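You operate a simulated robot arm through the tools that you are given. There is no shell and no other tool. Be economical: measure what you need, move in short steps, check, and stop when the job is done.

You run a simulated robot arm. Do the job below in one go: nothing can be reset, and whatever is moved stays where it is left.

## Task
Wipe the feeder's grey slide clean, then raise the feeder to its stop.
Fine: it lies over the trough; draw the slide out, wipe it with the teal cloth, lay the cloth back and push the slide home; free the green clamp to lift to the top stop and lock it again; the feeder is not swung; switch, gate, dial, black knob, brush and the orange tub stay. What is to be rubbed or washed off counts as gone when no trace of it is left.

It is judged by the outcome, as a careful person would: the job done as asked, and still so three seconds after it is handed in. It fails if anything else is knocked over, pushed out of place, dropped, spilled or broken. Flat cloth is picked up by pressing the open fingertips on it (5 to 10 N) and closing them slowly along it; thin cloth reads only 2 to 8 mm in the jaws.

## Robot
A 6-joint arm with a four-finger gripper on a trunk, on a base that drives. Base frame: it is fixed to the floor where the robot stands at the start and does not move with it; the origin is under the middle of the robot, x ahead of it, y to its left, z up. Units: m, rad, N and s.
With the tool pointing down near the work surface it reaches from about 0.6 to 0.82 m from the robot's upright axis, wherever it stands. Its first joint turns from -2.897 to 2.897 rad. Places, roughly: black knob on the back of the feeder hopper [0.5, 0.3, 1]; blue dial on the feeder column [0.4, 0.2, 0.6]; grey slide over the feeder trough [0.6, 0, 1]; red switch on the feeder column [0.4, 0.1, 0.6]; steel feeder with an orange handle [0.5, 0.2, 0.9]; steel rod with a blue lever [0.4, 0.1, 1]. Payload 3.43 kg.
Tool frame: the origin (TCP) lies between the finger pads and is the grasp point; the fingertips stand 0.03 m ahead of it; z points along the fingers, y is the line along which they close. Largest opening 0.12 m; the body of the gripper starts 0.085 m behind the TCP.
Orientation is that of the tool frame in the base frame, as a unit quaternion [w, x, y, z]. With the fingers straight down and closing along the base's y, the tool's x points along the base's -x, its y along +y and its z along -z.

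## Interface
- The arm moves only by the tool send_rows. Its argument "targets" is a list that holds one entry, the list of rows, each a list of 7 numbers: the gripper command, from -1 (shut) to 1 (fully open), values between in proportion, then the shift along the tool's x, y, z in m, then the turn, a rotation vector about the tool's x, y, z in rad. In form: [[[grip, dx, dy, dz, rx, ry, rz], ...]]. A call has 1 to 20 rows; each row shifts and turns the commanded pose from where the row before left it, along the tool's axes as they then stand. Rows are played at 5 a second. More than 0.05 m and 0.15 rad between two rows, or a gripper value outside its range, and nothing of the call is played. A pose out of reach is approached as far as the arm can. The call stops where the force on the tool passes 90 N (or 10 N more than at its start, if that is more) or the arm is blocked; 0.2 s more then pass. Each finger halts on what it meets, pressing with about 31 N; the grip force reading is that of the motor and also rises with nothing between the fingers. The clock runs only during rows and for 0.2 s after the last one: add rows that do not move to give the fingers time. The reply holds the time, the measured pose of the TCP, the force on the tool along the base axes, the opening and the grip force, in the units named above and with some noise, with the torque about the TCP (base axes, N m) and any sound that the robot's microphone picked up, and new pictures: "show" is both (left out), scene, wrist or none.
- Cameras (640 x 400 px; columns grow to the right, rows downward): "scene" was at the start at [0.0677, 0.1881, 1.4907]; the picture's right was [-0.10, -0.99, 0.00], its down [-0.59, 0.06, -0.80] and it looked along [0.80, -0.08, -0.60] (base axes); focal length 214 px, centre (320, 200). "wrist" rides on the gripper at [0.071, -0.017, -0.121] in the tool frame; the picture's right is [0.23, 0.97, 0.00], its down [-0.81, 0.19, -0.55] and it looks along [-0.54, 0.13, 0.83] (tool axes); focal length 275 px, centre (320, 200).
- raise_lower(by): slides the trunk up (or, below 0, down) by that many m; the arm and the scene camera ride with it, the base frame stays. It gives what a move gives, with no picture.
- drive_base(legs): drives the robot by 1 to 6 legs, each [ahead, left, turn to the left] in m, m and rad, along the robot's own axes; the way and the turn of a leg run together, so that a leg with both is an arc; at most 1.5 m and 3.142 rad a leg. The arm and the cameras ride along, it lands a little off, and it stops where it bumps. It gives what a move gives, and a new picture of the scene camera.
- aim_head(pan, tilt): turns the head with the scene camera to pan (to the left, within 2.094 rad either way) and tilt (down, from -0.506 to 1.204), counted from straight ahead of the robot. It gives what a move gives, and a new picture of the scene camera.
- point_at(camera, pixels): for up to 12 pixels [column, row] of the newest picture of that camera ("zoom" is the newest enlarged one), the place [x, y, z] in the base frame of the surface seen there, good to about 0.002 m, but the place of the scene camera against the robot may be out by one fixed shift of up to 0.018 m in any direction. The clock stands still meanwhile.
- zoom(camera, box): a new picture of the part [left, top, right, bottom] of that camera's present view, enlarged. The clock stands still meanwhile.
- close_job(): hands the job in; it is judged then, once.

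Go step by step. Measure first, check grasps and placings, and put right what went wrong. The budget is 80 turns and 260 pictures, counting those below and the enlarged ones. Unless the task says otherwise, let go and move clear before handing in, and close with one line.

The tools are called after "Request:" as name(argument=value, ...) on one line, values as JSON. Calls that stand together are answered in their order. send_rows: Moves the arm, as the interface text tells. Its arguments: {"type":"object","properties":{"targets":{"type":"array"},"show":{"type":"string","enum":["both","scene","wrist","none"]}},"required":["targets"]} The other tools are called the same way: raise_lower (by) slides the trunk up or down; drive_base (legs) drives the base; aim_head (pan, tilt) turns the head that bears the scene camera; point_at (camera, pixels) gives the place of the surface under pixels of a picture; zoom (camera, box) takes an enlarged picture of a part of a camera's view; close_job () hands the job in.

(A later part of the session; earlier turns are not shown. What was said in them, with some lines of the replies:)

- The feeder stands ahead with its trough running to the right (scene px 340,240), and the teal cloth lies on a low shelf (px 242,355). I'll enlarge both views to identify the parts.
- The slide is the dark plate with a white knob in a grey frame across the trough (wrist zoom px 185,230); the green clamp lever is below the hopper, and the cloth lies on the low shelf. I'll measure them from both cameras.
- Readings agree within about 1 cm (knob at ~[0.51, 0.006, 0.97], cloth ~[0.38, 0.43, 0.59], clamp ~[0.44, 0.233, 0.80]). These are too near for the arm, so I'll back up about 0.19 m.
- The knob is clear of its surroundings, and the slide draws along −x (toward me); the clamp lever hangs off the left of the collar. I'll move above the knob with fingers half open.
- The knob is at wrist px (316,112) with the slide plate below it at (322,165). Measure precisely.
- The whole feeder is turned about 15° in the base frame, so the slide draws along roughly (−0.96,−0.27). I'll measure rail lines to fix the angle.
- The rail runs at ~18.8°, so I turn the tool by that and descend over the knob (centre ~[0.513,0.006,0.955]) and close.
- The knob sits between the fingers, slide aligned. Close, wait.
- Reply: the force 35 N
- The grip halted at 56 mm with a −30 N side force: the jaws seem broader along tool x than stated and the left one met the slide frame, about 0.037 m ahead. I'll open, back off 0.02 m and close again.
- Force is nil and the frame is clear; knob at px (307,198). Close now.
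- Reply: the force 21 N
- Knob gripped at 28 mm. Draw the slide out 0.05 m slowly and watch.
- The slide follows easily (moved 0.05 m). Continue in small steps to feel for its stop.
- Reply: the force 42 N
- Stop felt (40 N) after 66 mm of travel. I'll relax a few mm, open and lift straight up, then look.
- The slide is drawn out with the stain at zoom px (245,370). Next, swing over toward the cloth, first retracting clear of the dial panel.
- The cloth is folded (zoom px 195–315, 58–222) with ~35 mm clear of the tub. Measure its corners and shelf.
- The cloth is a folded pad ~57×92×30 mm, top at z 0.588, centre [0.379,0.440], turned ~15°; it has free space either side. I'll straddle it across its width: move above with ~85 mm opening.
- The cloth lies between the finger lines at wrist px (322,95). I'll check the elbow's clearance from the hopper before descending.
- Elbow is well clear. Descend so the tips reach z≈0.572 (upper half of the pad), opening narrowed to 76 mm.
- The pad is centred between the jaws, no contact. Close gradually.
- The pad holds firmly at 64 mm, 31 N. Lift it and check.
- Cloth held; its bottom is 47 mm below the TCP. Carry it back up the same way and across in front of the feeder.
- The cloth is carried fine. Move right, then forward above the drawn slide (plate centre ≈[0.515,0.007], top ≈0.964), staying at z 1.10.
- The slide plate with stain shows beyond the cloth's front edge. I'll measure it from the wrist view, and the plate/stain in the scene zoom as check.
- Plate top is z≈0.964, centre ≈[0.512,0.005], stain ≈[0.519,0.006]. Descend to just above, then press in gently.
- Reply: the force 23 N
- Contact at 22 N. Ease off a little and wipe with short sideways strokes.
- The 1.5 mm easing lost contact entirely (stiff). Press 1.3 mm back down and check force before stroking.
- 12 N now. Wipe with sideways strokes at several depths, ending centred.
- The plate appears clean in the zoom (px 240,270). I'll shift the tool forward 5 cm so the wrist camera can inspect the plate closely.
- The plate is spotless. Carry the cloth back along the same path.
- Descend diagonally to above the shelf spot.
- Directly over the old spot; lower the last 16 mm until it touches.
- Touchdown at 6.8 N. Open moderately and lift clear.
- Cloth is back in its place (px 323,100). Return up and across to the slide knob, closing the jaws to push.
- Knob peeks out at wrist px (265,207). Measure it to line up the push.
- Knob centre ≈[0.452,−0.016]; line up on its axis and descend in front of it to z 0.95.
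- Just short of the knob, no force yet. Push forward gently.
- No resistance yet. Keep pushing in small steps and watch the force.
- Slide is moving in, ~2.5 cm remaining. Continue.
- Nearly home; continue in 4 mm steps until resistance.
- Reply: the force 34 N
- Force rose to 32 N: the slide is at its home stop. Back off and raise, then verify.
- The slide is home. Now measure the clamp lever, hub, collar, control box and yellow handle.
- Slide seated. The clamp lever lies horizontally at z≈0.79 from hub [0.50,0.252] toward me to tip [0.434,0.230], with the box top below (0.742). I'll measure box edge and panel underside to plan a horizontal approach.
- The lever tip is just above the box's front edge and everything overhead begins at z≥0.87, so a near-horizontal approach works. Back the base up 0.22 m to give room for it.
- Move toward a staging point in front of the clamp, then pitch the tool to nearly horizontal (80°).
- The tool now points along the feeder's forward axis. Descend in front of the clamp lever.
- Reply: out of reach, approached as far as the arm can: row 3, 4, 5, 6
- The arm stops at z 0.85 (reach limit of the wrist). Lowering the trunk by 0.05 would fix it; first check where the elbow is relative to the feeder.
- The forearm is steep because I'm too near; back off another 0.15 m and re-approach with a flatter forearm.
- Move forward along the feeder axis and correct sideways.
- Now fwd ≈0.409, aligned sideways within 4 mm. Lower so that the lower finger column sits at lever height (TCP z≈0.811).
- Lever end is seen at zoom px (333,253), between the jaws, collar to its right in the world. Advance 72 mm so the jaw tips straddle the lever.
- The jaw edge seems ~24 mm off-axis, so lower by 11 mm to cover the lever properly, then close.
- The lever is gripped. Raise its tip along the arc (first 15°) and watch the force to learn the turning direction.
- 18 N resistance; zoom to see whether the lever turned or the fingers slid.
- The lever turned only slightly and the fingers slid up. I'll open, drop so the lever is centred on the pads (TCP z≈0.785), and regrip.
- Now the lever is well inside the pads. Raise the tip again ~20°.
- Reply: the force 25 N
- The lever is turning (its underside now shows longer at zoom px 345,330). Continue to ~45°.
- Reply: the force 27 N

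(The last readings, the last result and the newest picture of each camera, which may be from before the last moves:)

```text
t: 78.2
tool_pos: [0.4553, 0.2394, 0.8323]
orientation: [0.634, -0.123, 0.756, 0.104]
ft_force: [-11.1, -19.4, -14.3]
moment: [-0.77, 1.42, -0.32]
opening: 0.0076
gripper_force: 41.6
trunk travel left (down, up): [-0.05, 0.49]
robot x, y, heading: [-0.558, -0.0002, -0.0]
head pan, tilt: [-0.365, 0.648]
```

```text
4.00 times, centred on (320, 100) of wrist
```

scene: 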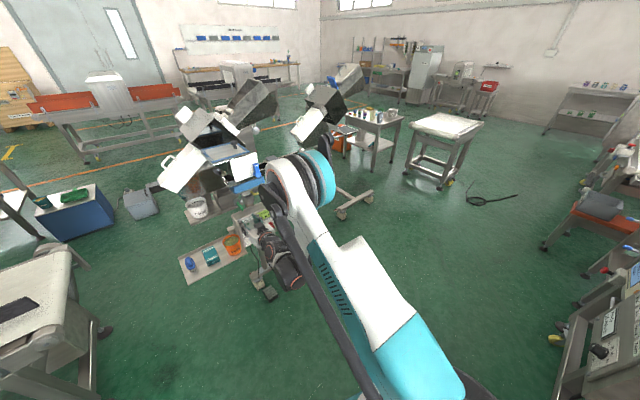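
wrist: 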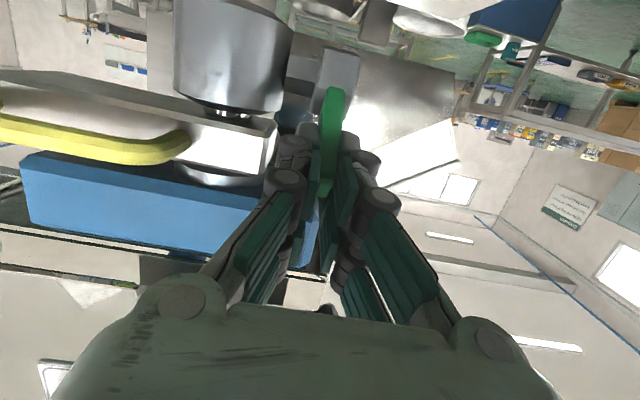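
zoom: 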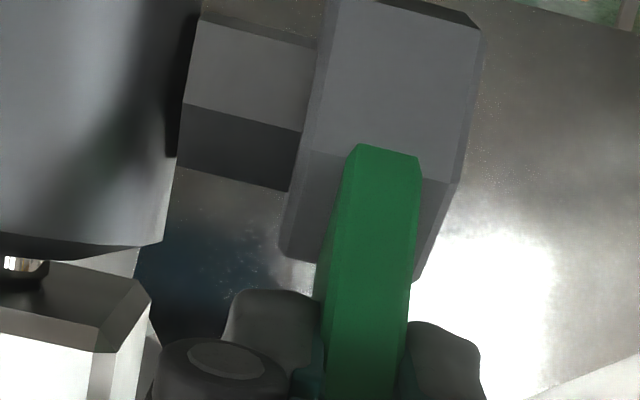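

Lever is at ~40°, and the bolt turns with it. Going further gripped would bring the fingertips near the blue bar, so I'll release, back off, and push the lever further with closed fingertips from the front.

Request:
send_rows(targets=[[[-0.6, 0, -0.003, 0, 0, 0, 0], [-0.6, 0, 0, 0, 0, 0, 0], [-0.6, 0.007, 0, -0.035, 0, 0, 0], [-0.6, 0.004, 0, -0.025, 0, 0, 0], [-1, 0, 0.002, 0, 0, 0, 0], [-1, 0, 0, 0, 0, 0, 0], [-1, 0, 0, 0, 0, 0, 0]]], show="wrist")

Request:
point_at(camera="wrist", pixels=[[335, 90], [333, 110], [335, 75], [300, 180], [320, 190], [280, 160], [260, 140]])

```text
t: 79.8
tool_pos: [0.3979, 0.2226, 0.8299]
orientation: [0.634, -0.124, 0.756, 0.104]
ft_force: [-0.3, 0.6, -0.3]
moment: [0.01, 0.03, -0.01]
opening: 0.0
gripper_force: 31.0
trunk travel left (down, up): [-0.05, 0.49]
robot x, y, heading: [-0.5519, 0.0041, -0.001]
head pan, tilt: [-0.365, 0.648]
```

wrist: 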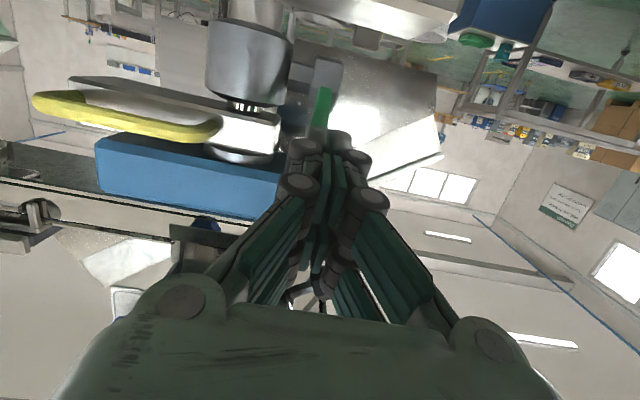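

```text
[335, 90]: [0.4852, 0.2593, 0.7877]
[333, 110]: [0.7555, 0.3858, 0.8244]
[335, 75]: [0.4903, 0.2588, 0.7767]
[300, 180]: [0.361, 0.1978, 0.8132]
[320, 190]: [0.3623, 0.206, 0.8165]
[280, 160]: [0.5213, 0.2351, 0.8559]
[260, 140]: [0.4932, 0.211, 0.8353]
```

Fingers are clear and closed in front of the lever. Push forward slowly at z≈0.825.

Request:
send_rows(targets=[[[-1, -0.0011, 0, 0.012, 0, 0, 0], [-1, -0.0011, 0, 0.012, 0, 0, 0], [-1, -0.0011, 0, 0.012, 0, 0, 0], [-1, -0.0011, 0, 0.012, 0, 0, 0], [-1, -0.0011, 0, 0.01, 0, 0, 0], [-1, 0, 0, 0, 0, 0, 0]]], show="wrist")

Request:
zoom(camera="wrist", box=[240, 30, 400, 130])

```text
t: 80.9
tool_pos: [0.4424, 0.2359, 0.8373]
orientation: [0.64, -0.122, 0.752, 0.103]
ft_force: [-64.9, -14.1, 25.7]
moment: [0.52, -1.94, 0.23]
opening: 0.0059
gripper_force: 33.1
trunk travel left (down, up): [-0.05, 0.49]
robot x, y, heading: [-0.5516, 0.0019, 0.002]
head pan, tilt: [-0.365, 0.648]
stopped in row 5: the force on the tool passed its limit at 98 N (the readings are from after the stop); the commanded pose is now the measured one
```

wrist: 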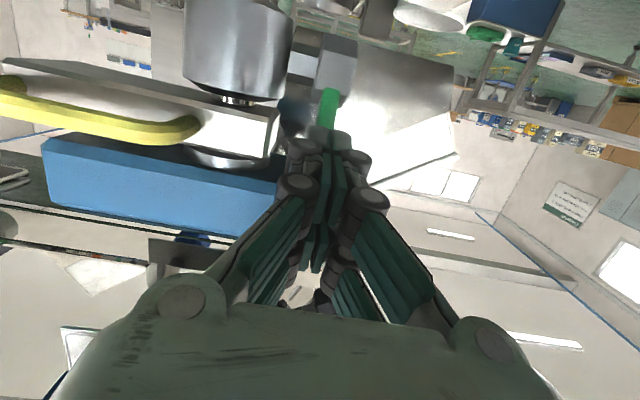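

```text
4.00 times, centred on (320, 80) of wrist
```

zoom: 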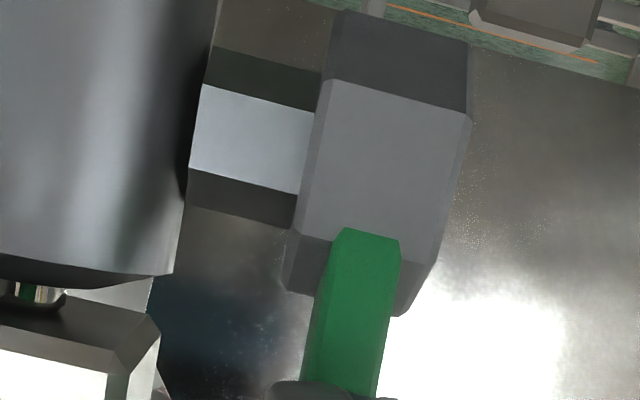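

Force peaked (98 N) — likely the lever's end stop. Back off and inspect the clamp from the scene camera.

Request:
send_rows(targets=[[[-1, 0.006, 0, -0.034, 0, 0, 0], [-1, 0.007, 0, -0.039, 0, 0, 0], [-1, 0.007, 0, -0.039, 0, 0, 0], [-1, 0, 0, 0, 0, 0, 0]]], show="wrist")

Request:
zoom(camera="wrist", box=[200, 20, 400, 145])

Request:
zoom(camera="scene", box=[220, 180, 300, 230])

```text
t: 81.9
tool_pos: [0.3392, 0.2032, 0.8291]
orientation: [0.638, -0.121, 0.754, 0.102]
ft_force: [-0.2, -0.1, 0.4]
moment: [0.02, 0.02, -0.03]
opening: 0.0
gripper_force: 33.0
trunk travel left (down, up): [-0.05, 0.49]
robot x, y, heading: [-0.5539, 0.0009, -0.001]
head pan, tilt: [-0.365, 0.648]
```

wrist: 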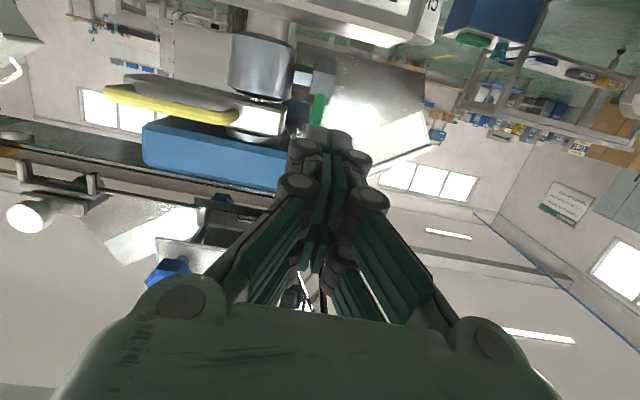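

```text
3.20 times, centred on (300, 82) of wrist
```

zoom: 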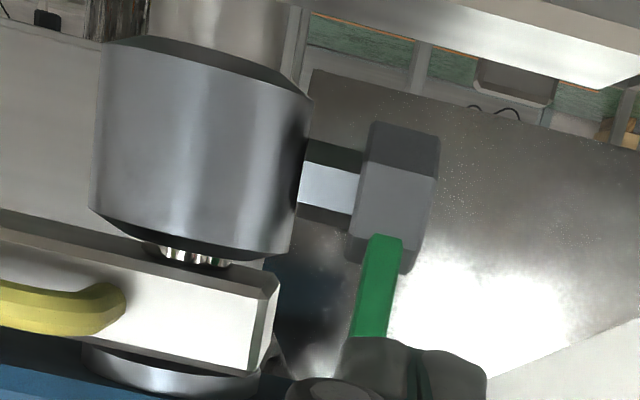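

```text
8.00 times, centred on (260, 205) of scene
```

zoom: 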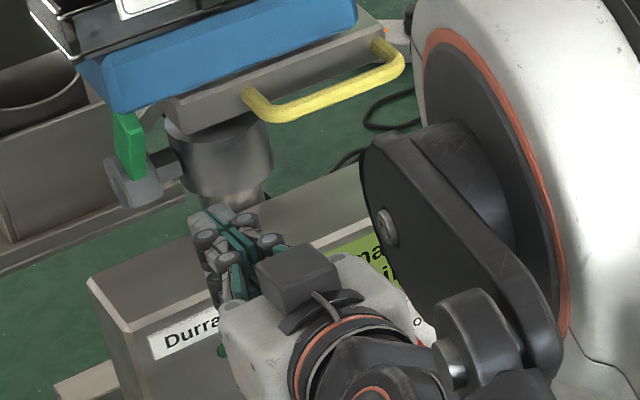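

The lever now stands upright: clamp freed. Next, move across in front of the yellow handle (bar centre ≈ fwd 0.496, lat −0.047, z≈0.83) and roll the tool 90° so the jaws close vertically.

Request:
send_rows(targets=[[[-0.2, 0, -0.0435, 0, 0, 0, 0], [-0.2, 0, -0.0435, 0, 0, 0, 0], [-0.2, 0, -0.0435, 0, 0, 0, 0], [-0.2, 0, 0, 0, 0, 0, -0.1428], [-0.2, 0, 0, 0, 0, 0, -0.1428], [-0.2, 0, 0, 0, 0, 0, -0.1428], [-0.2, 0, 0, 0, 0, 0, -0.1428], [-0.2, 0, 0, 0, 0, 0, -0.1428], [-0.2, 0, 0, 0, 0, 0, -0.1428], [-0.2, 0, 0, 0, 0, 0, -0.1428], [-0.2, 0, 0, 0, 0, 0, -0.1428], [-0.2, 0, 0, 0, 0, 0, -0.1428], [-0.2, 0, 0, 0, 0, 0, -0.1428], [-0.2, 0, 0, 0, 0, 0, -0.1428], [-0.2, 0, 0, 0, 0, 0, 0]]])

```text
t: 85.1
tool_pos: [0.3801, 0.0762, 0.8298]
orientation: [-0.523, 0.62, -0.446, 0.378]
ft_force: [-0.2, -0.1, 0.1]
moment: [0.01, -0.01, 0.02]
opening: 0.0478
gripper_force: 0.0
trunk travel left (down, up): [-0.05, 0.49]
robot x, y, heading: [-0.554, 0.0007, -0.006]
head pan, tilt: [-0.365, 0.648]
```

scene: 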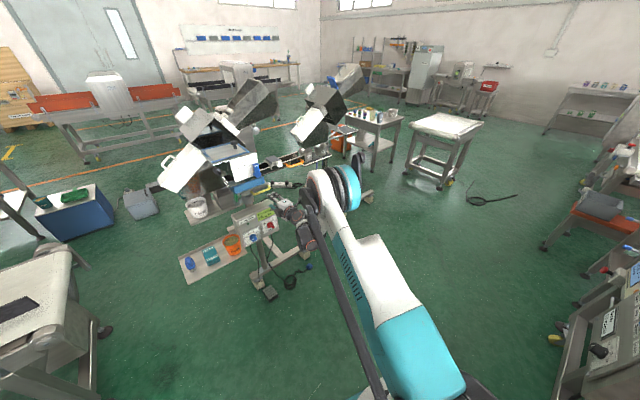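
wrist: 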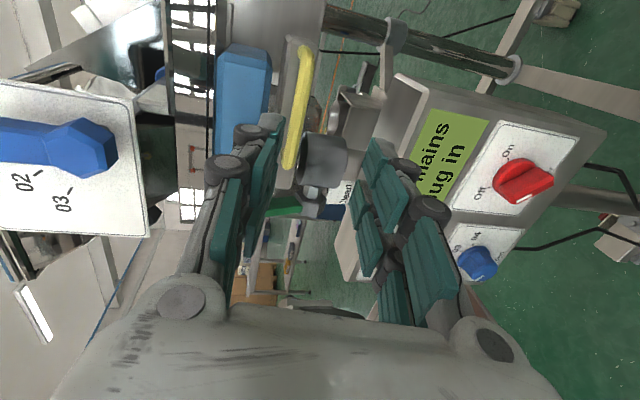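

The yellow handle shows edge-on at px (297,105) between the jaws. Measure its exact place.

Request:
point_at(camera="wrist", pixels=[[304, 48], [298, 75], [297, 100], [293, 130], [290, 160], [303, 100], [291, 100], [310, 80], [240, 90], [325, 150]])

Request:
zoom(camera="wrist", box=[200, 20, 420, 220])

```text
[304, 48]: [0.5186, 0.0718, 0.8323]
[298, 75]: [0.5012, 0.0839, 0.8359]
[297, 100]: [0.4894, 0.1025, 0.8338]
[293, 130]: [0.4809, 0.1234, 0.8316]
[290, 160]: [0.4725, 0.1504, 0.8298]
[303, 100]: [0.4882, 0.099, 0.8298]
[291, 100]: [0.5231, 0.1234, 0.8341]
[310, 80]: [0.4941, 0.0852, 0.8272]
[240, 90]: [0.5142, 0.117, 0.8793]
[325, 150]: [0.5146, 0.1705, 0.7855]
```

```text
2.00 times, centred on (310, 120) of wrist
```

zoom: 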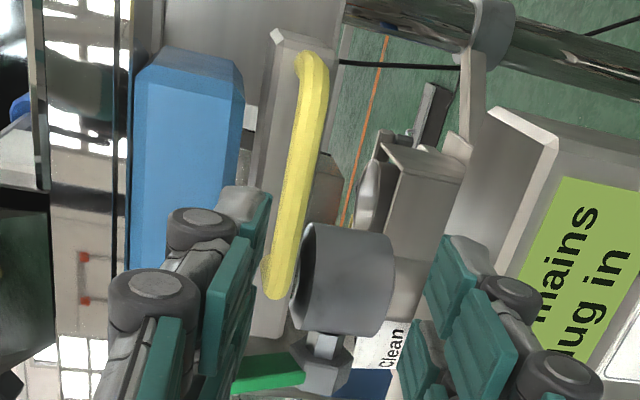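

Bar centre ≈ fwd 0.50, z 0.831. Advance 0.103 m with jaws at 36 mm.

Request:
send_rows(targets=[[[-0.4, 0, -0.0063, 0.0338, 0, 0, 0], [-0.4, 0, -0.0063, 0.0338, 0, 0, 0], [-0.4, 0, -0.0063, 0.0338, 0, 0, 0], [-0.4, 0, 0, 0, 0, 0, 0]]], show="wrist")

```text
t: 86.1
tool_pos: [0.4795, 0.1085, 0.8303]
orientation: [-0.523, 0.619, -0.448, 0.378]
ft_force: [-0.6, 0.5, -0.3]
moment: [0.03, 0.01, 0.01]
opening: 0.036
gripper_force: 0.3
trunk travel left (down, up): [-0.05, 0.49]
robot x, y, heading: [-0.5543, 0.0013, -0.003]
head pan, tilt: [-0.365, 0.648]
```

wrist: 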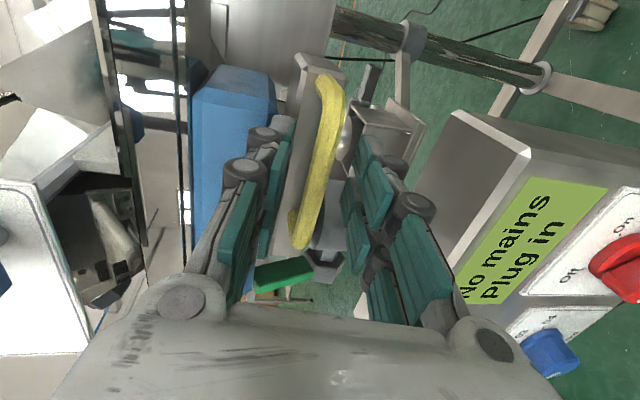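

The handle bar (px 318,165) lies between the jaws with no contact. Close on it.

Request:
send_rows(targets=[[[-0.6, 0, 0, 0, 0, 0, 0], [-0.8, 0, 0, 0, 0, 0, 0], [-1, 0, 0, 0, 0, 0, 0], [-1, 0, 0, 0, 0, 0, 0]]], show="wrist")

```text
t: 87.1
tool_pos: [0.4798, 0.1078, 0.831]
orientation: [-0.524, 0.619, -0.447, 0.378]
ft_force: [13.5, 2.4, 13.4]
moment: [-0.13, -0.27, -0.13]
opening: 0.0112
gripper_force: 44.7
trunk travel left (down, up): [-0.05, 0.49]
robot x, y, heading: [-0.558, -0.0021, -0.004]
head pan, tilt: [-0.365, 0.648]
```

wrist: 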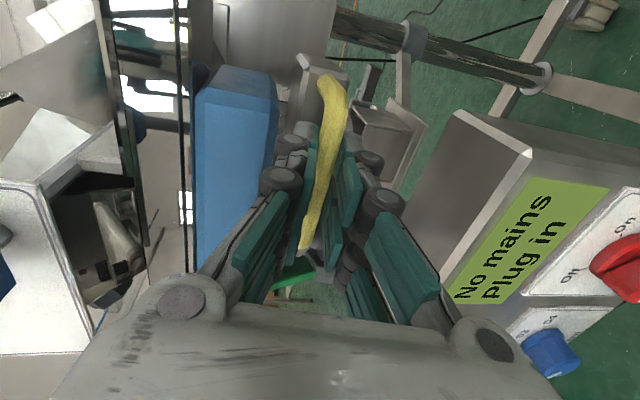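

Handle gripped (11 mm). Lift 2 cm gently and read the force.

Request:
send_rows(targets=[[[-1, 0, -0.0059, -0.001, 0, 0, 0], [-1, 0, -0.0059, -0.001, 0, 0, 0], [-1, 0, -0.0059, -0.001, 0, 0, 0], [-1, 0, 0, 0, 0, 0, 0]]], show="wrist")

```text
t: 88.1
tool_pos: [0.4798, 0.1073, 0.8473]
orientation: [-0.524, 0.617, -0.448, 0.378]
ft_force: [-4.3, -13.5, -3.6]
moment: [-0.27, 0.0, 0.07]
opening: 0.0109
gripper_force: 44.9
trunk travel left (down, up): [-0.05, 0.49]
robot x, y, heading: [-0.5515, -0.001, -0.008]
head pan, tilt: [-0.365, 0.648]
```

wrist: 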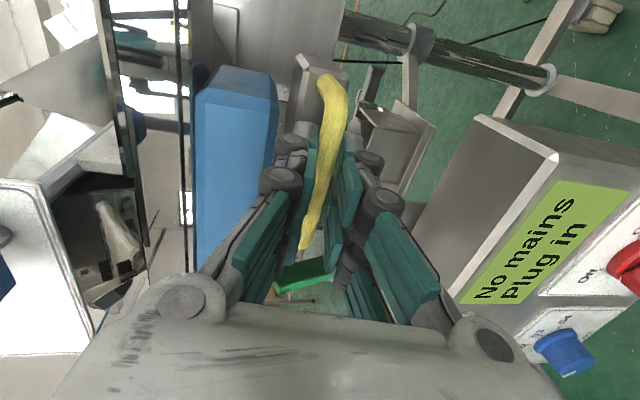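

The feeder rises freely (few N). Continue up 5 cm, watching the force.

Request:
send_rows(targets=[[[-1, 0, -0.00985, -0.0017, 0, 0, 0], [-1, 0, -0.00985, -0.0017, 0, 0, 0], [-1, 0, -0.00985, -0.0017, 0, 0, 0], [-1, 0, -0.00985, -0.0017, 0, 0, 0], [-1, 0, -0.00985, -0.0017, 0, 0, 0], [-1, 0, 0, 0, 0, 0, 0]]], show="wrist")

```text
t: 89.5
tool_pos: [0.4796, 0.1074, 0.9002]
orientation: [-0.524, 0.618, -0.448, 0.379]
ft_force: [5.6, -19.9, 2.3]
moment: [-0.45, -0.15, -0.45]
opening: 0.0114
gripper_force: 44.7
trunk travel left (down, up): [-0.05, 0.49]
robot x, y, heading: [-0.5569, -0.0008, -0.005]
head pan, tilt: [-0.365, 0.648]
```

wrist: 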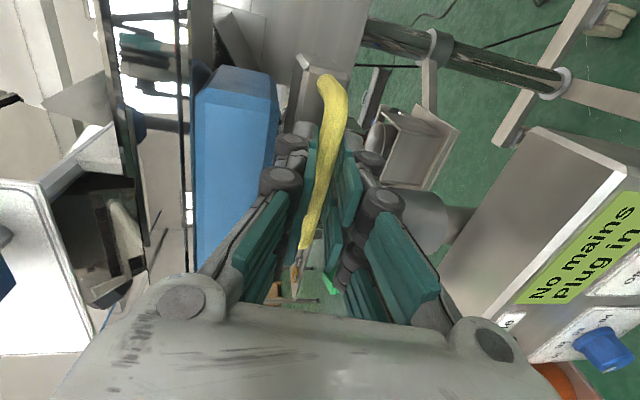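

Still easy; the collar and box stay below. Continue up 6 cm.

Request:
send_rows(targets=[[[-1, 0, -0.00985, -0.0017, 0, 0, 0], [-1, 0, -0.00985, -0.0017, 0, 0, 0], [-1, 0, -0.00985, -0.0017, 0, 0, 0], [-1, 0, -0.00985, -0.0017, 0, 0, 0], [-1, 0, -0.00985, -0.0017, 0, 0, 0], [-1, 0, -0.00985, -0.0017, 0, 0, 0], [-1, 0, 0, 0, 0, 0, 0]]], show="scene")

```text
t: 91.1
tool_pos: [0.4799, 0.1068, 0.9583]
orientation: [-0.524, 0.618, -0.448, 0.377]
ft_force: [5.2, -25.3, 0.1]
moment: [-0.44, -0.15, -0.04]
opening: 0.011
gripper_force: 44.7
trunk travel left (down, up): [-0.05, 0.49]
robot x, y, heading: [-0.5565, 0.0016, 0.0]
head pan, tilt: [-0.365, 0.648]
```

scene: 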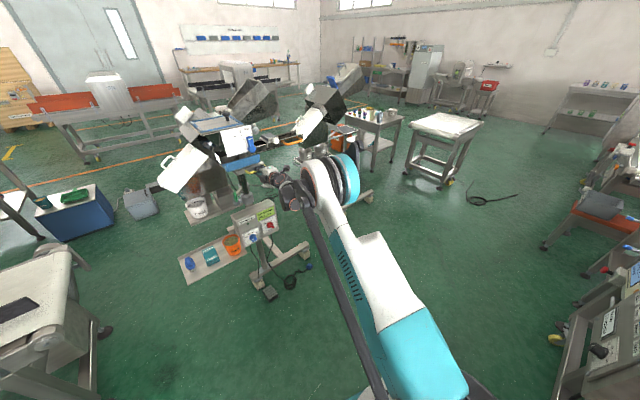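

Fz ≈ 0, so it's balanced. Continue up with a small side relief.

Request:
send_rows(targets=[[[-1, 0.0015, -0.00985, -0.0017, 0, 0, 0], [-1, 0, -0.00985, -0.0017, 0, 0, 0], [-1, 0, -0.00985, -0.0017, 0, 0, 0], [-1, 0, -0.00985, -0.0017, 0, 0, 0], [-1, 0, -0.00985, -0.0017, 0, 0, 0], [-1, 0, -0.00985, -0.0017, 0, 0, 0], [-1, 0, 0, 0, 0, 0, 0]]], show="none")

```text
t: 92.7
tool_pos: [0.4796, 0.1081, 1.0188]
orientation: [-0.524, 0.619, -0.446, 0.377]
ft_force: [-10.4, -11.7, -0.9]
moment: [-0.09, 0.0, 0.8]
opening: 0.011
gripper_force: 44.7
trunk travel left (down, up): [-0.05, 0.49]
robot x, y, heading: [-0.5536, 0.0004, -0.006]
head pan, tilt: [-0.365, 0.648]
```

Risen 0.19 m so far with no stop. Keep going.

Request:
send_rows(targets=[[[-1, 0, -0.00985, -0.0017, 0, 0, 0], [-1, 0, -0.00985, -0.0017, 0, 0, 0], [-1, 0, -0.00985, -0.0017, 0, 0, 0], [-1, 0, -0.00985, -0.0017, 0, 0, 0], [-1, 0, -0.00985, -0.0017, 0, 0, 0], [-1, 0, -0.00985, -0.0017, 0, 0, 0], [-1, 0, 0, 0, 0, 0, 0]]], show="scene")

Request:
zoom(camera="scene", box=[200, 100, 340, 200])

```text
t: 94.3
tool_pos: [0.4792, 0.1076, 1.0774]
orientation: [-0.523, 0.619, -0.447, 0.378]
ft_force: [7.9, -5.5, 2.0]
moment: [-0.33, -0.17, -0.71]
opening: 0.0113
gripper_force: 44.5
trunk travel left (down, up): [-0.05, 0.49]
robot x, y, heading: [-0.555, -0.0006, 0.001]
head pan, tilt: [-0.365, 0.648]
```

scene: 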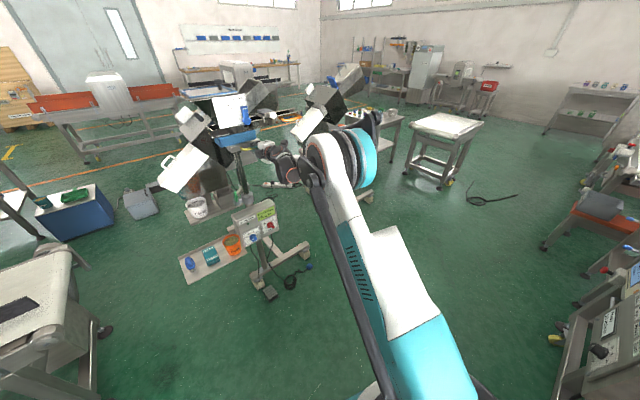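

```text
4.00 times, centred on (270, 150) of scene
```

zoom: 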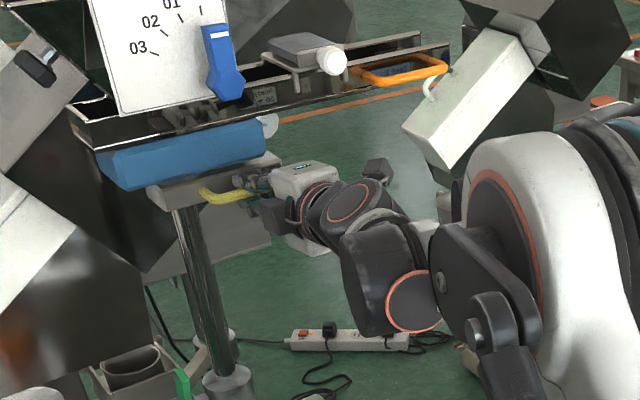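

Clear around; keep raising in a longer run (the call stops itself on resistance).

Request:
send_rows(targets=[[[-1, 0, -0.00985, -0.0017, 0, 0, 0], [-1, 0, -0.00985, -0.0017, 0, 0, 0], [-1, 0, -0.00985, -0.0017, 0, 0, 0], [-1, 0, -0.00985, -0.0017, 0, 0, 0], [-1, 0, -0.00985, -0.0017, 0, 0, 0], [-1, 0, -0.00985, -0.0017, 0, 0, 0], [-1, 0, -0.00985, -0.0017, 0, 0, 0], [-1, 0, -0.00985, -0.0017, 0, 0, 0], [-1, 0, 0, 0, 0, 0, 0]]], show="none")

```text
t: 96.3
tool_pos: [0.4792, 0.1084, 1.1564]
orientation: [-0.524, 0.618, -0.448, 0.378]
ft_force: [8.1, -5.5, -1.0]
moment: [-0.17, -0.07, 0.58]
opening: 0.011
gripper_force: 44.8
trunk travel left (down, up): [-0.05, 0.49]
robot x, y, heading: [-0.555, -0.0013, -0.001]
head pan, tilt: [-0.365, 0.648]
```

Request:
send_rows(targets=[[[-1, 0, -0.00985, -0.0017, 0, 0, 0], [-1, 0, -0.00985, -0.0017, 0, 0, 0], [-1, 0, -0.00985, -0.0017, 0, 0, 0], [-1, 0, -0.00985, -0.0017, 0, 0, 0], [-1, 0, -0.00985, -0.0017, 0, 0, 0], [-1, 0, -0.00985, -0.0017, 0, 0, 0], [-1, 0, -0.00985, -0.0017, 0, 0, 0], [-1, 0, -0.00985, -0.0017, 0, 0, 0], [-1, 0, 0, 0, 0, 0, 0]]], show="scene")

```text
t: 98.3
tool_pos: [0.4787, 0.108, 1.2364]
orientation: [-0.524, 0.619, -0.447, 0.377]
ft_force: [17.6, -2.9, 0.1]
moment: [-0.19, -0.11, 0.5]
opening: 0.0112
gripper_force: 44.9
trunk travel left (down, up): [-0.05, 0.49]
robot x, y, heading: [-0.5561, 0.0004, -0.001]
head pan, tilt: [-0.365, 0.648]
```

scene: 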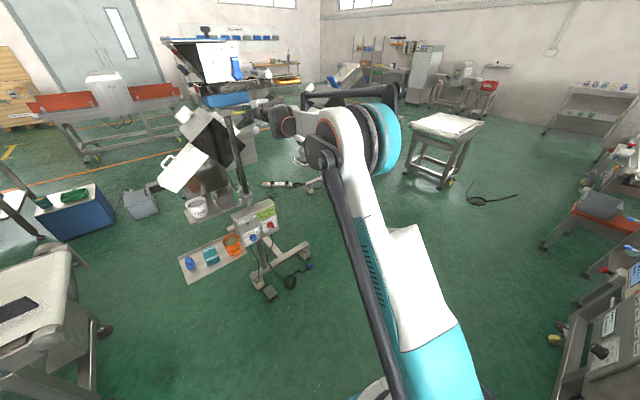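

Risen 0.405 m, still free and unswung. Continue.

Request:
send_rows(targets=[[[-1, 0, -0.00985, -0.0017, 0, 0, 0], [-1, 0, -0.00985, -0.0017, 0, 0, 0], [-1, 0, -0.00985, -0.0017, 0, 0, 0], [-1, 0, -0.00985, -0.0017, 0, 0, 0], [-1, 0, -0.00985, -0.0017, 0, 0, 0], [-1, 0, -0.00985, -0.0017, 0, 0, 0], [-1, 0, 0, 0, 0, 0, 0]]], show="none")

```text
t: 98.9
tool_pos: [0.4795, 0.1074, 1.2403]
orientation: [-0.521, 0.625, -0.446, 0.374]
ft_force: [3.6, -2.5, -27.8]
moment: [0.24, 0.41, -0.45]
opening: 0.011
gripper_force: 44.3
trunk travel left (down, up): [-0.05, 0.49]
robot x, y, heading: [-0.5566, -0.0038, -0.005]
head pan, tilt: [-0.365, 0.648]
stopped in row 2: the force on the tool passed its limit at 107 N (the readings are from after the stop); the commanded pose is now the measured one
```

Stop reached at TCP z≈1.240 (107 N peak, 28 N residual). Open the jaws and check that the feeder stays up.

Request:
send_rows(targets=[[[-0.8, 0, 0, 0, 0, 0, 0], [-0.5, 0, 0, 0, 0, 0, 0], [-0.4, 0, 0, 0, 0, 0, 0], [-0.4, 0, 0, 0, 0, 0, 0]]], show="wrist")

Request:
point_at(camera="wrist", pixels=[[330, 100], [325, 130], [318, 165], [310, 200], [325, 165], [312, 165]])

```text
t: 99.9
tool_pos: [0.4762, 0.1087, 1.2453]
orientation: [-0.522, 0.623, -0.445, 0.375]
ft_force: [-0.2, 0.1, 0.5]
moment: [-0.02, -0.01, 0.02]
opening: 0.0361
gripper_force: 0.0
trunk travel left (down, up): [-0.05, 0.49]
robot x, y, heading: [-0.5561, -0.0015, -0.004]
head pan, tilt: [-0.365, 0.648]
```

wrist: 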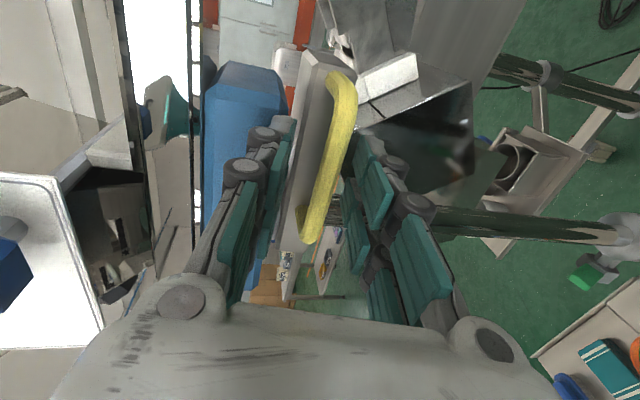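

```text
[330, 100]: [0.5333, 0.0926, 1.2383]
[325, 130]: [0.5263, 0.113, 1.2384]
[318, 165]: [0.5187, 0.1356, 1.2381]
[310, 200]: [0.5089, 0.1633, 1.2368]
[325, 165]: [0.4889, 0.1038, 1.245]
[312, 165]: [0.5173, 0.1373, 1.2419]
```

The feeder stays up (bar at z 1.242, i.e. +0.411 m). Retreat and roll the tool back.

Request:
send_rows(targets=[[[-0.4, 0, 0.0058, -0.0328, 0, 0, 0], [-0.4, 0, 0.0058, -0.0328, 0, 0, 0], [-0.4, 0, 0.0058, -0.0328, 0, 0, 0], [-0.4, 0, 0, 0, 0, 0, 0.1428], [-0.4, 0, 0, 0, 0, 0, 0.1428], [-0.4, 0, 0, 0, 0, 0, 0.1428], [-0.4, 0, 0, 0, 0, 0, 0.1428], [-0.4, 0, 0, 0, 0, 0, 0.1428], [-0.4, 0, 0, 0, 0, 0, 0.1428], [-0.4, 0, 0, 0, 0, 0, 0.1428], [-0.4, 0, 0, 0, 0, 0, 0.1428], [-0.4, 0, 0, 0, 0, 0, 0.1428], [-0.4, 0, 0, 0, 0, 0, 0.1428], [-0.4, 0, 0, 0, 0, 0, 0.1428], [-0.4, 0, 0, 0, 0, 0, 0]]], show="scene")

Request:
zoom(camera="scene", box=[150, 30, 310, 230])

```text
t: 103.1
tool_pos: [0.3807, 0.0761, 1.2457]
orientation: [0.634, -0.125, 0.756, 0.104]
ft_force: [-0.3, -1.0, -0.2]
moment: [0.03, -0.02, 0.04]
opening: 0.0363
gripper_force: 0.0
trunk travel left (down, up): [-0.05, 0.49]
robot x, y, heading: [-0.5573, 0.0004, 0.002]
head pan, tilt: [-0.365, 0.648]
```

scene: 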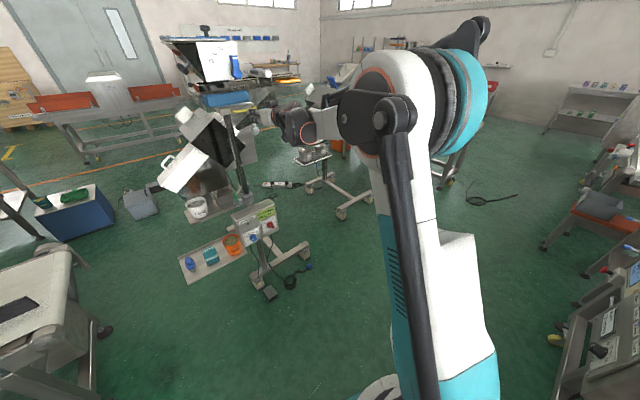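

```text
2.00 times, centred on (230, 130) of scene
```

zoom: 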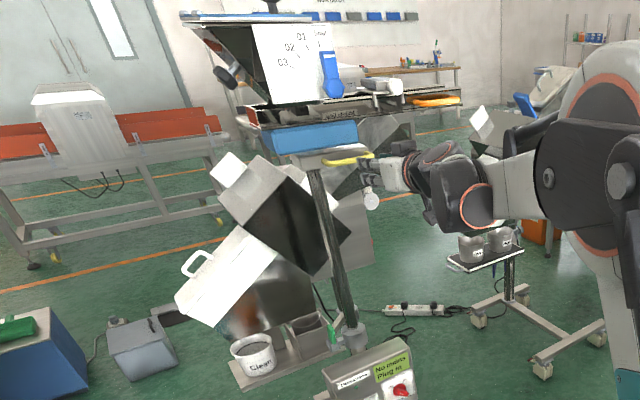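

Feeder remains at the top. Descend to the clamp lever.

Request:
send_rows(targets=[[[-0.4, 0.0427, 0.0147, 0.0075, 0, 0, 0], [-0.4, 0.0427, 0.0147, 0.0075, 0, 0, 0], [-0.4, 0.0427, 0.0147, 0.0075, 0, 0, 0], [-0.4, 0.0427, 0.0147, 0.0075, 0, 0, 0], [-0.4, 0.0427, 0.0147, 0.0075, 0, 0, 0], [-0.4, 0.0427, 0.0147, 0.0075, 0, 0, 0], [-0.4, 0.0427, 0.0147, 0.0075, 0, 0, 0], [-0.4, 0.0427, 0.0147, 0.0075, 0, 0, 0], [-0.4, 0.0427, 0.0147, 0.0075, 0, 0, 0], [-0.4, 0, 0, 0, 0, 0, 0]]], show="wrist")

Request:
zoom(camera="wrist", box=[200, 0, 440, 150])

```text
t: 105.3
tool_pos: [0.3396, 0.2007, 0.8587]
orientation: [0.635, -0.125, 0.755, 0.104]
ft_force: [0.0, -0.1, -0.3]
moment: [0.02, 0.0, -0.01]
opening: 0.0361
gripper_force: 0.1
trunk travel left (down, up): [-0.05, 0.49]
robot x, y, heading: [-0.5533, -0.0016, -0.003]
head pan, tilt: [-0.365, 0.648]
```

wrist: 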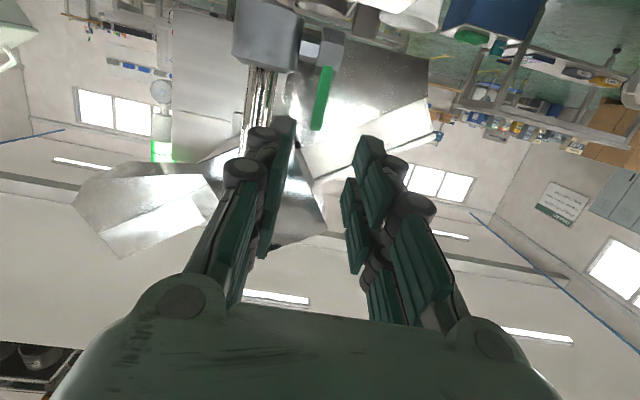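

```text
2.67 times, centred on (320, 75) of wrist
5 turns are left
```

zoom: 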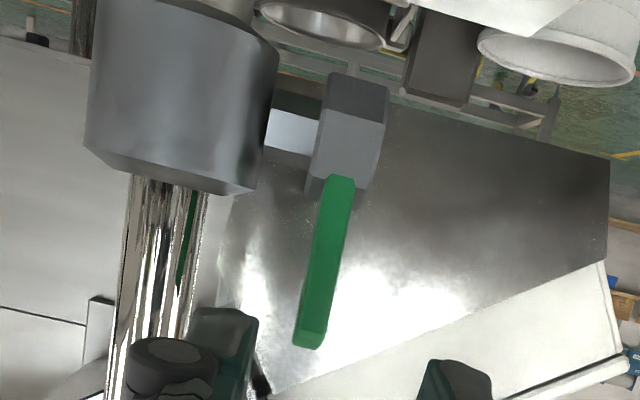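

Only five turns remain, so I combine steps: the lever stands at ~80° (tip ≈ fwd 0.541, z 0.854, 2.5 mm right of my axis). Advance, grip it, and swing it down along its arc back to horizontal.

Request:
send_rows(targets=[[[-0.5, -0.0038, -0.0006, 0.0346, 0, 0, 0], [-0.5, -0.0038, -0.0006, 0.0346, 0, 0, 0], [-0.5, -0.0038, -0.0006, 0.0346, 0, 0, 0], [-0.5, -0.0038, -0.0006, 0.0346, 0, 0, 0], [-0.5, 0, 0, 0, 0, 0, 0], [-0.8, 0, 0, 0, 0, 0, 0], [-1, 0, 0, 0, 0, 0, 0], [-1, 0, 0, 0, 0, 0, 0], [-1, 0.0062, 0, -0.0116, 0, 0, 0], [-1, 0.0087, 0, -0.0098, 0, 0, 0], [-1, 0.0107, 0, -0.0077, 0, 0, 0], [-1, 0.0121, 0, -0.005, 0, 0, 0], [-1, 0.013, 0, -0.0021, 0, 0, 0], [-1, 0.0131, 0, 0.0008, 0, 0, 0], [-1, 0.0059, 0, 0.001, 0, 0, 0], [-1, 0, 0, 0, 0, 0, 0]]], show="wrist")

Request:
zoom(camera="wrist", box=[200, 30, 440, 180])

Request:
point_at(camera="wrist", pixels=[[325, 110], [325, 120], [325, 130], [325, 140], [325, 150], [330, 120], [330, 135], [320, 130]])

```text
t: 108.7
tool_pos: [0.425, 0.2299, 0.7847]
orientation: [0.635, -0.128, 0.755, 0.105]
ft_force: [-23.7, 17.2, 17.0]
moment: [0.38, -1.34, 0.6]
opening: 0.0078
gripper_force: 41.6
trunk travel left (down, up): [-0.05, 0.49]
robot x, y, heading: [-0.5554, 0.0021, -0.004]
head pan, tilt: [-0.365, 0.648]
```

wrist: 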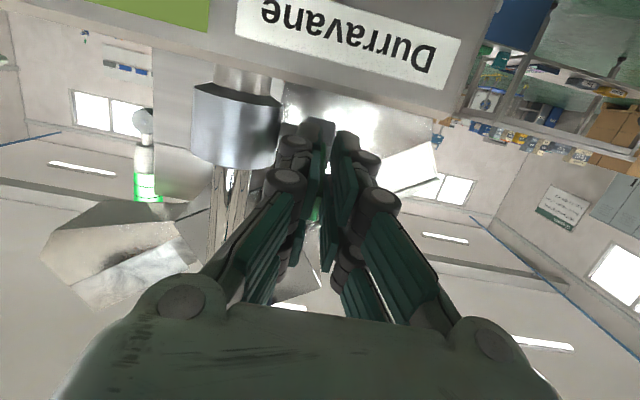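

```text
2.67 times, centred on (320, 105) of wrist
```

zoom: 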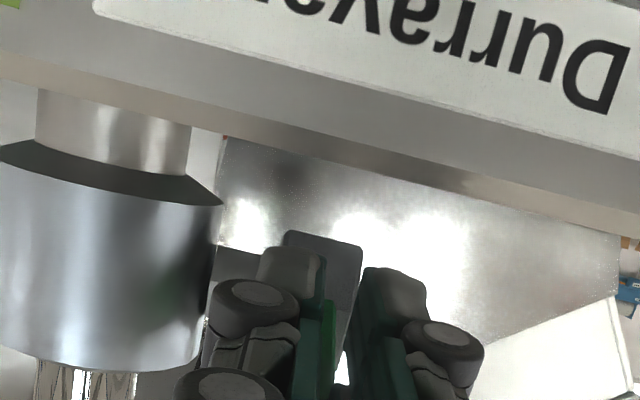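

```text
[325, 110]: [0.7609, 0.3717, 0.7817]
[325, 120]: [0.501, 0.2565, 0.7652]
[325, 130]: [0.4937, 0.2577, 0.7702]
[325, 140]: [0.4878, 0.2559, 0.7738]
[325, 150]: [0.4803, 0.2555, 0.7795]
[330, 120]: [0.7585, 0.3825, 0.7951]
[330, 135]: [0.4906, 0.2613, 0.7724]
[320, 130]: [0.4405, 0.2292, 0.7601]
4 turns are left
```

Lever came down with it, resisting ~17 N near the end. To make sure it is tight, I'll open, go above it, press the tip down with closed fingers, then back off and look.

Request:
send_rows(targets=[[[-0.5, 0, 0, 0, 0, 0, 0], [-0.5, 0, 0, 0, 0, 0, 0], [-0.5, -0.032, 0, -0.0057, 0, 0, 0], [-0.5, -0.032, 0, -0.0057, 0, 0, 0], [-1, 0, 0, 0, 0, 0, 0], [-1, 0, 0, 0.008, 0, 0, 0], [-1, 0.0079, 0, 0.0014, 0, 0, 0], [-1, 0.0079, 0, 0.0014, 0, 0, 0], [-1, 0.006, 0, 0.001, 0, 0, 0], [-1, 0.004, 0, 0.0007, 0, 0, 0], [-1, 0.003, 0, 0.0005, 0, 0, 0], [-1, 0, 0, 0, 0, 0, 0], [-1, -0.02, 0, -0.0035, 0, 0, 0], [-1, -0.025, 0, -0.04, 0, 0, 0], [-1, 0.015, 0, -0.045, 0, 0, 0], [-1, 0, 0, 0, 0, 0, 0]]], show="wrist")

Request:
zoom(camera="wrist", box=[220, 0, 420, 125])

Request:
point_at(camera="wrist", pixels=[[325, 70], [325, 80], [325, 90], [325, 100], [330, 75], [330, 85], [330, 95], [320, 85]])

Request:
zoom(camera="scene", box=[220, 170, 300, 230])

```text
t: 112.1
tool_pos: [0.3576, 0.2024, 0.8632]
orientation: [0.635, -0.126, 0.755, 0.104]
ft_force: [0.0, 0.2, 1.6]
moment: [0.0, 0.04, -0.02]
opening: 0.0
gripper_force: 33.5
trunk travel left (down, up): [-0.05, 0.49]
robot x, y, heading: [-0.5575, -0.0018, -0.006]
head pan, tilt: [-0.365, 0.648]
```

wrist: 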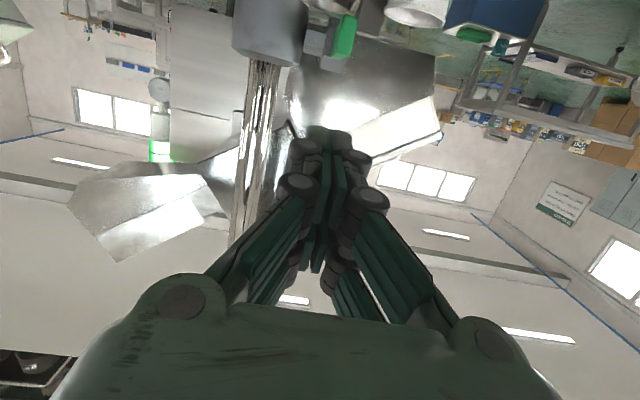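

```text
3.20 times, centred on (320, 62) of wrist
```

zoom: 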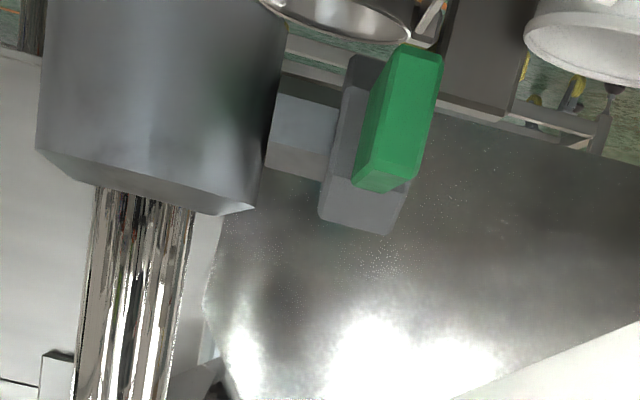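

```text
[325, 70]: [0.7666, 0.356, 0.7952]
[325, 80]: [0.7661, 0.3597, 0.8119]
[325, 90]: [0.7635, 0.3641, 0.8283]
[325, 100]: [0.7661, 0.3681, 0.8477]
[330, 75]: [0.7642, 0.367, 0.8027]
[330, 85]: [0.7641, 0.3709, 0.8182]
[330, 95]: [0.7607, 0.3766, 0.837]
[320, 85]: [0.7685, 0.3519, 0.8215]
```

```text
6.67 times, centred on (260, 200) of scene
3 turns are left
```

zoom: 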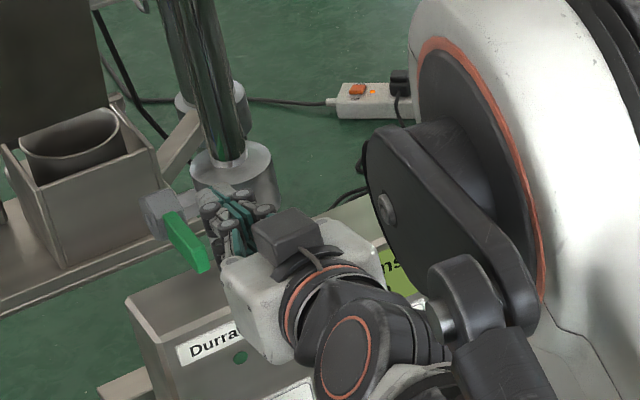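

The lever is back pointing at me, roughly horizontal, as at the start (zoom px 395,115). I'll measure its slope, then draw well clear and check the whole feeder.

Request:
point_at(camera="wrist", pixels=[[352, 18], [348, 35], [344, 50], [336, 57], [332, 55], [336, 40], [330, 62]])

Request:
send_rows(targets=[[[-1, 0, 0, -0.045, 0, 0, 0], [-1, 0, 0, -0.045, 0, 0, 0], [-1, 0, 0, -0.045, 0, 0, 0], [-1, 0, 0, 0, 0, 0, 0]]], show="scene")

Request:
zoom(camera="scene", box=[150, 30, 310, 300])

Request:
point_at(camera="scene", pixels=[[262, 107], [250, 107], [264, 110]])

```text
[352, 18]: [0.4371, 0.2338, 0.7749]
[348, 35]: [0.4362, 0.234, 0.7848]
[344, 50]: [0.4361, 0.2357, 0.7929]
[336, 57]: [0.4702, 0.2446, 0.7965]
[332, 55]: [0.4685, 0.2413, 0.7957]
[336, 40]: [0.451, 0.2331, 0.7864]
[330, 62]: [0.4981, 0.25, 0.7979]
```

```text
t: 113.1
tool_pos: [0.229, 0.1625, 0.8887]
orientation: [0.634, -0.126, 0.755, 0.105]
ft_force: [0.1, -0.2, -0.2]
moment: [0.03, 0.02, 0.02]
opening: 0.0002
gripper_force: 33.6
trunk travel left (down, up): [-0.05, 0.49]
robot x, y, heading: [-0.5555, -0.0004, -0.006]
head pan, tilt: [-0.365, 0.648]
```

scene: 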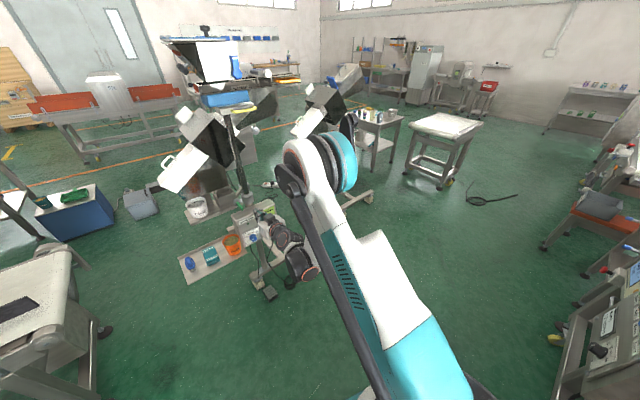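

```text
1.48 times, centred on (230, 165) of scene
```

zoom: 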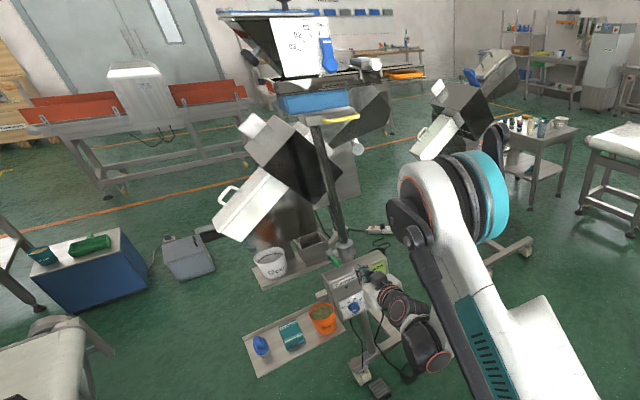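

```text
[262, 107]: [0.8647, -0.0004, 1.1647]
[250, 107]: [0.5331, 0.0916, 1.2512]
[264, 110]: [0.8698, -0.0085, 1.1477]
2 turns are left
```

The lever's pose matches its original locked position (tip z 0.775–0.793). The feeder holds at its top stop (handle z≈1.24), the slide and cloth are back in place, and the arm is clear, so I hand in.

Request:
close_job()

```text
The job is handed in.
```

The job is handed in: the slide is wiped clean and pushed home, the cloth is back on its shelf, and the feeder is at its top stop, about 0.41 m up and not swung. The green clamp lever is back in its original locked position.
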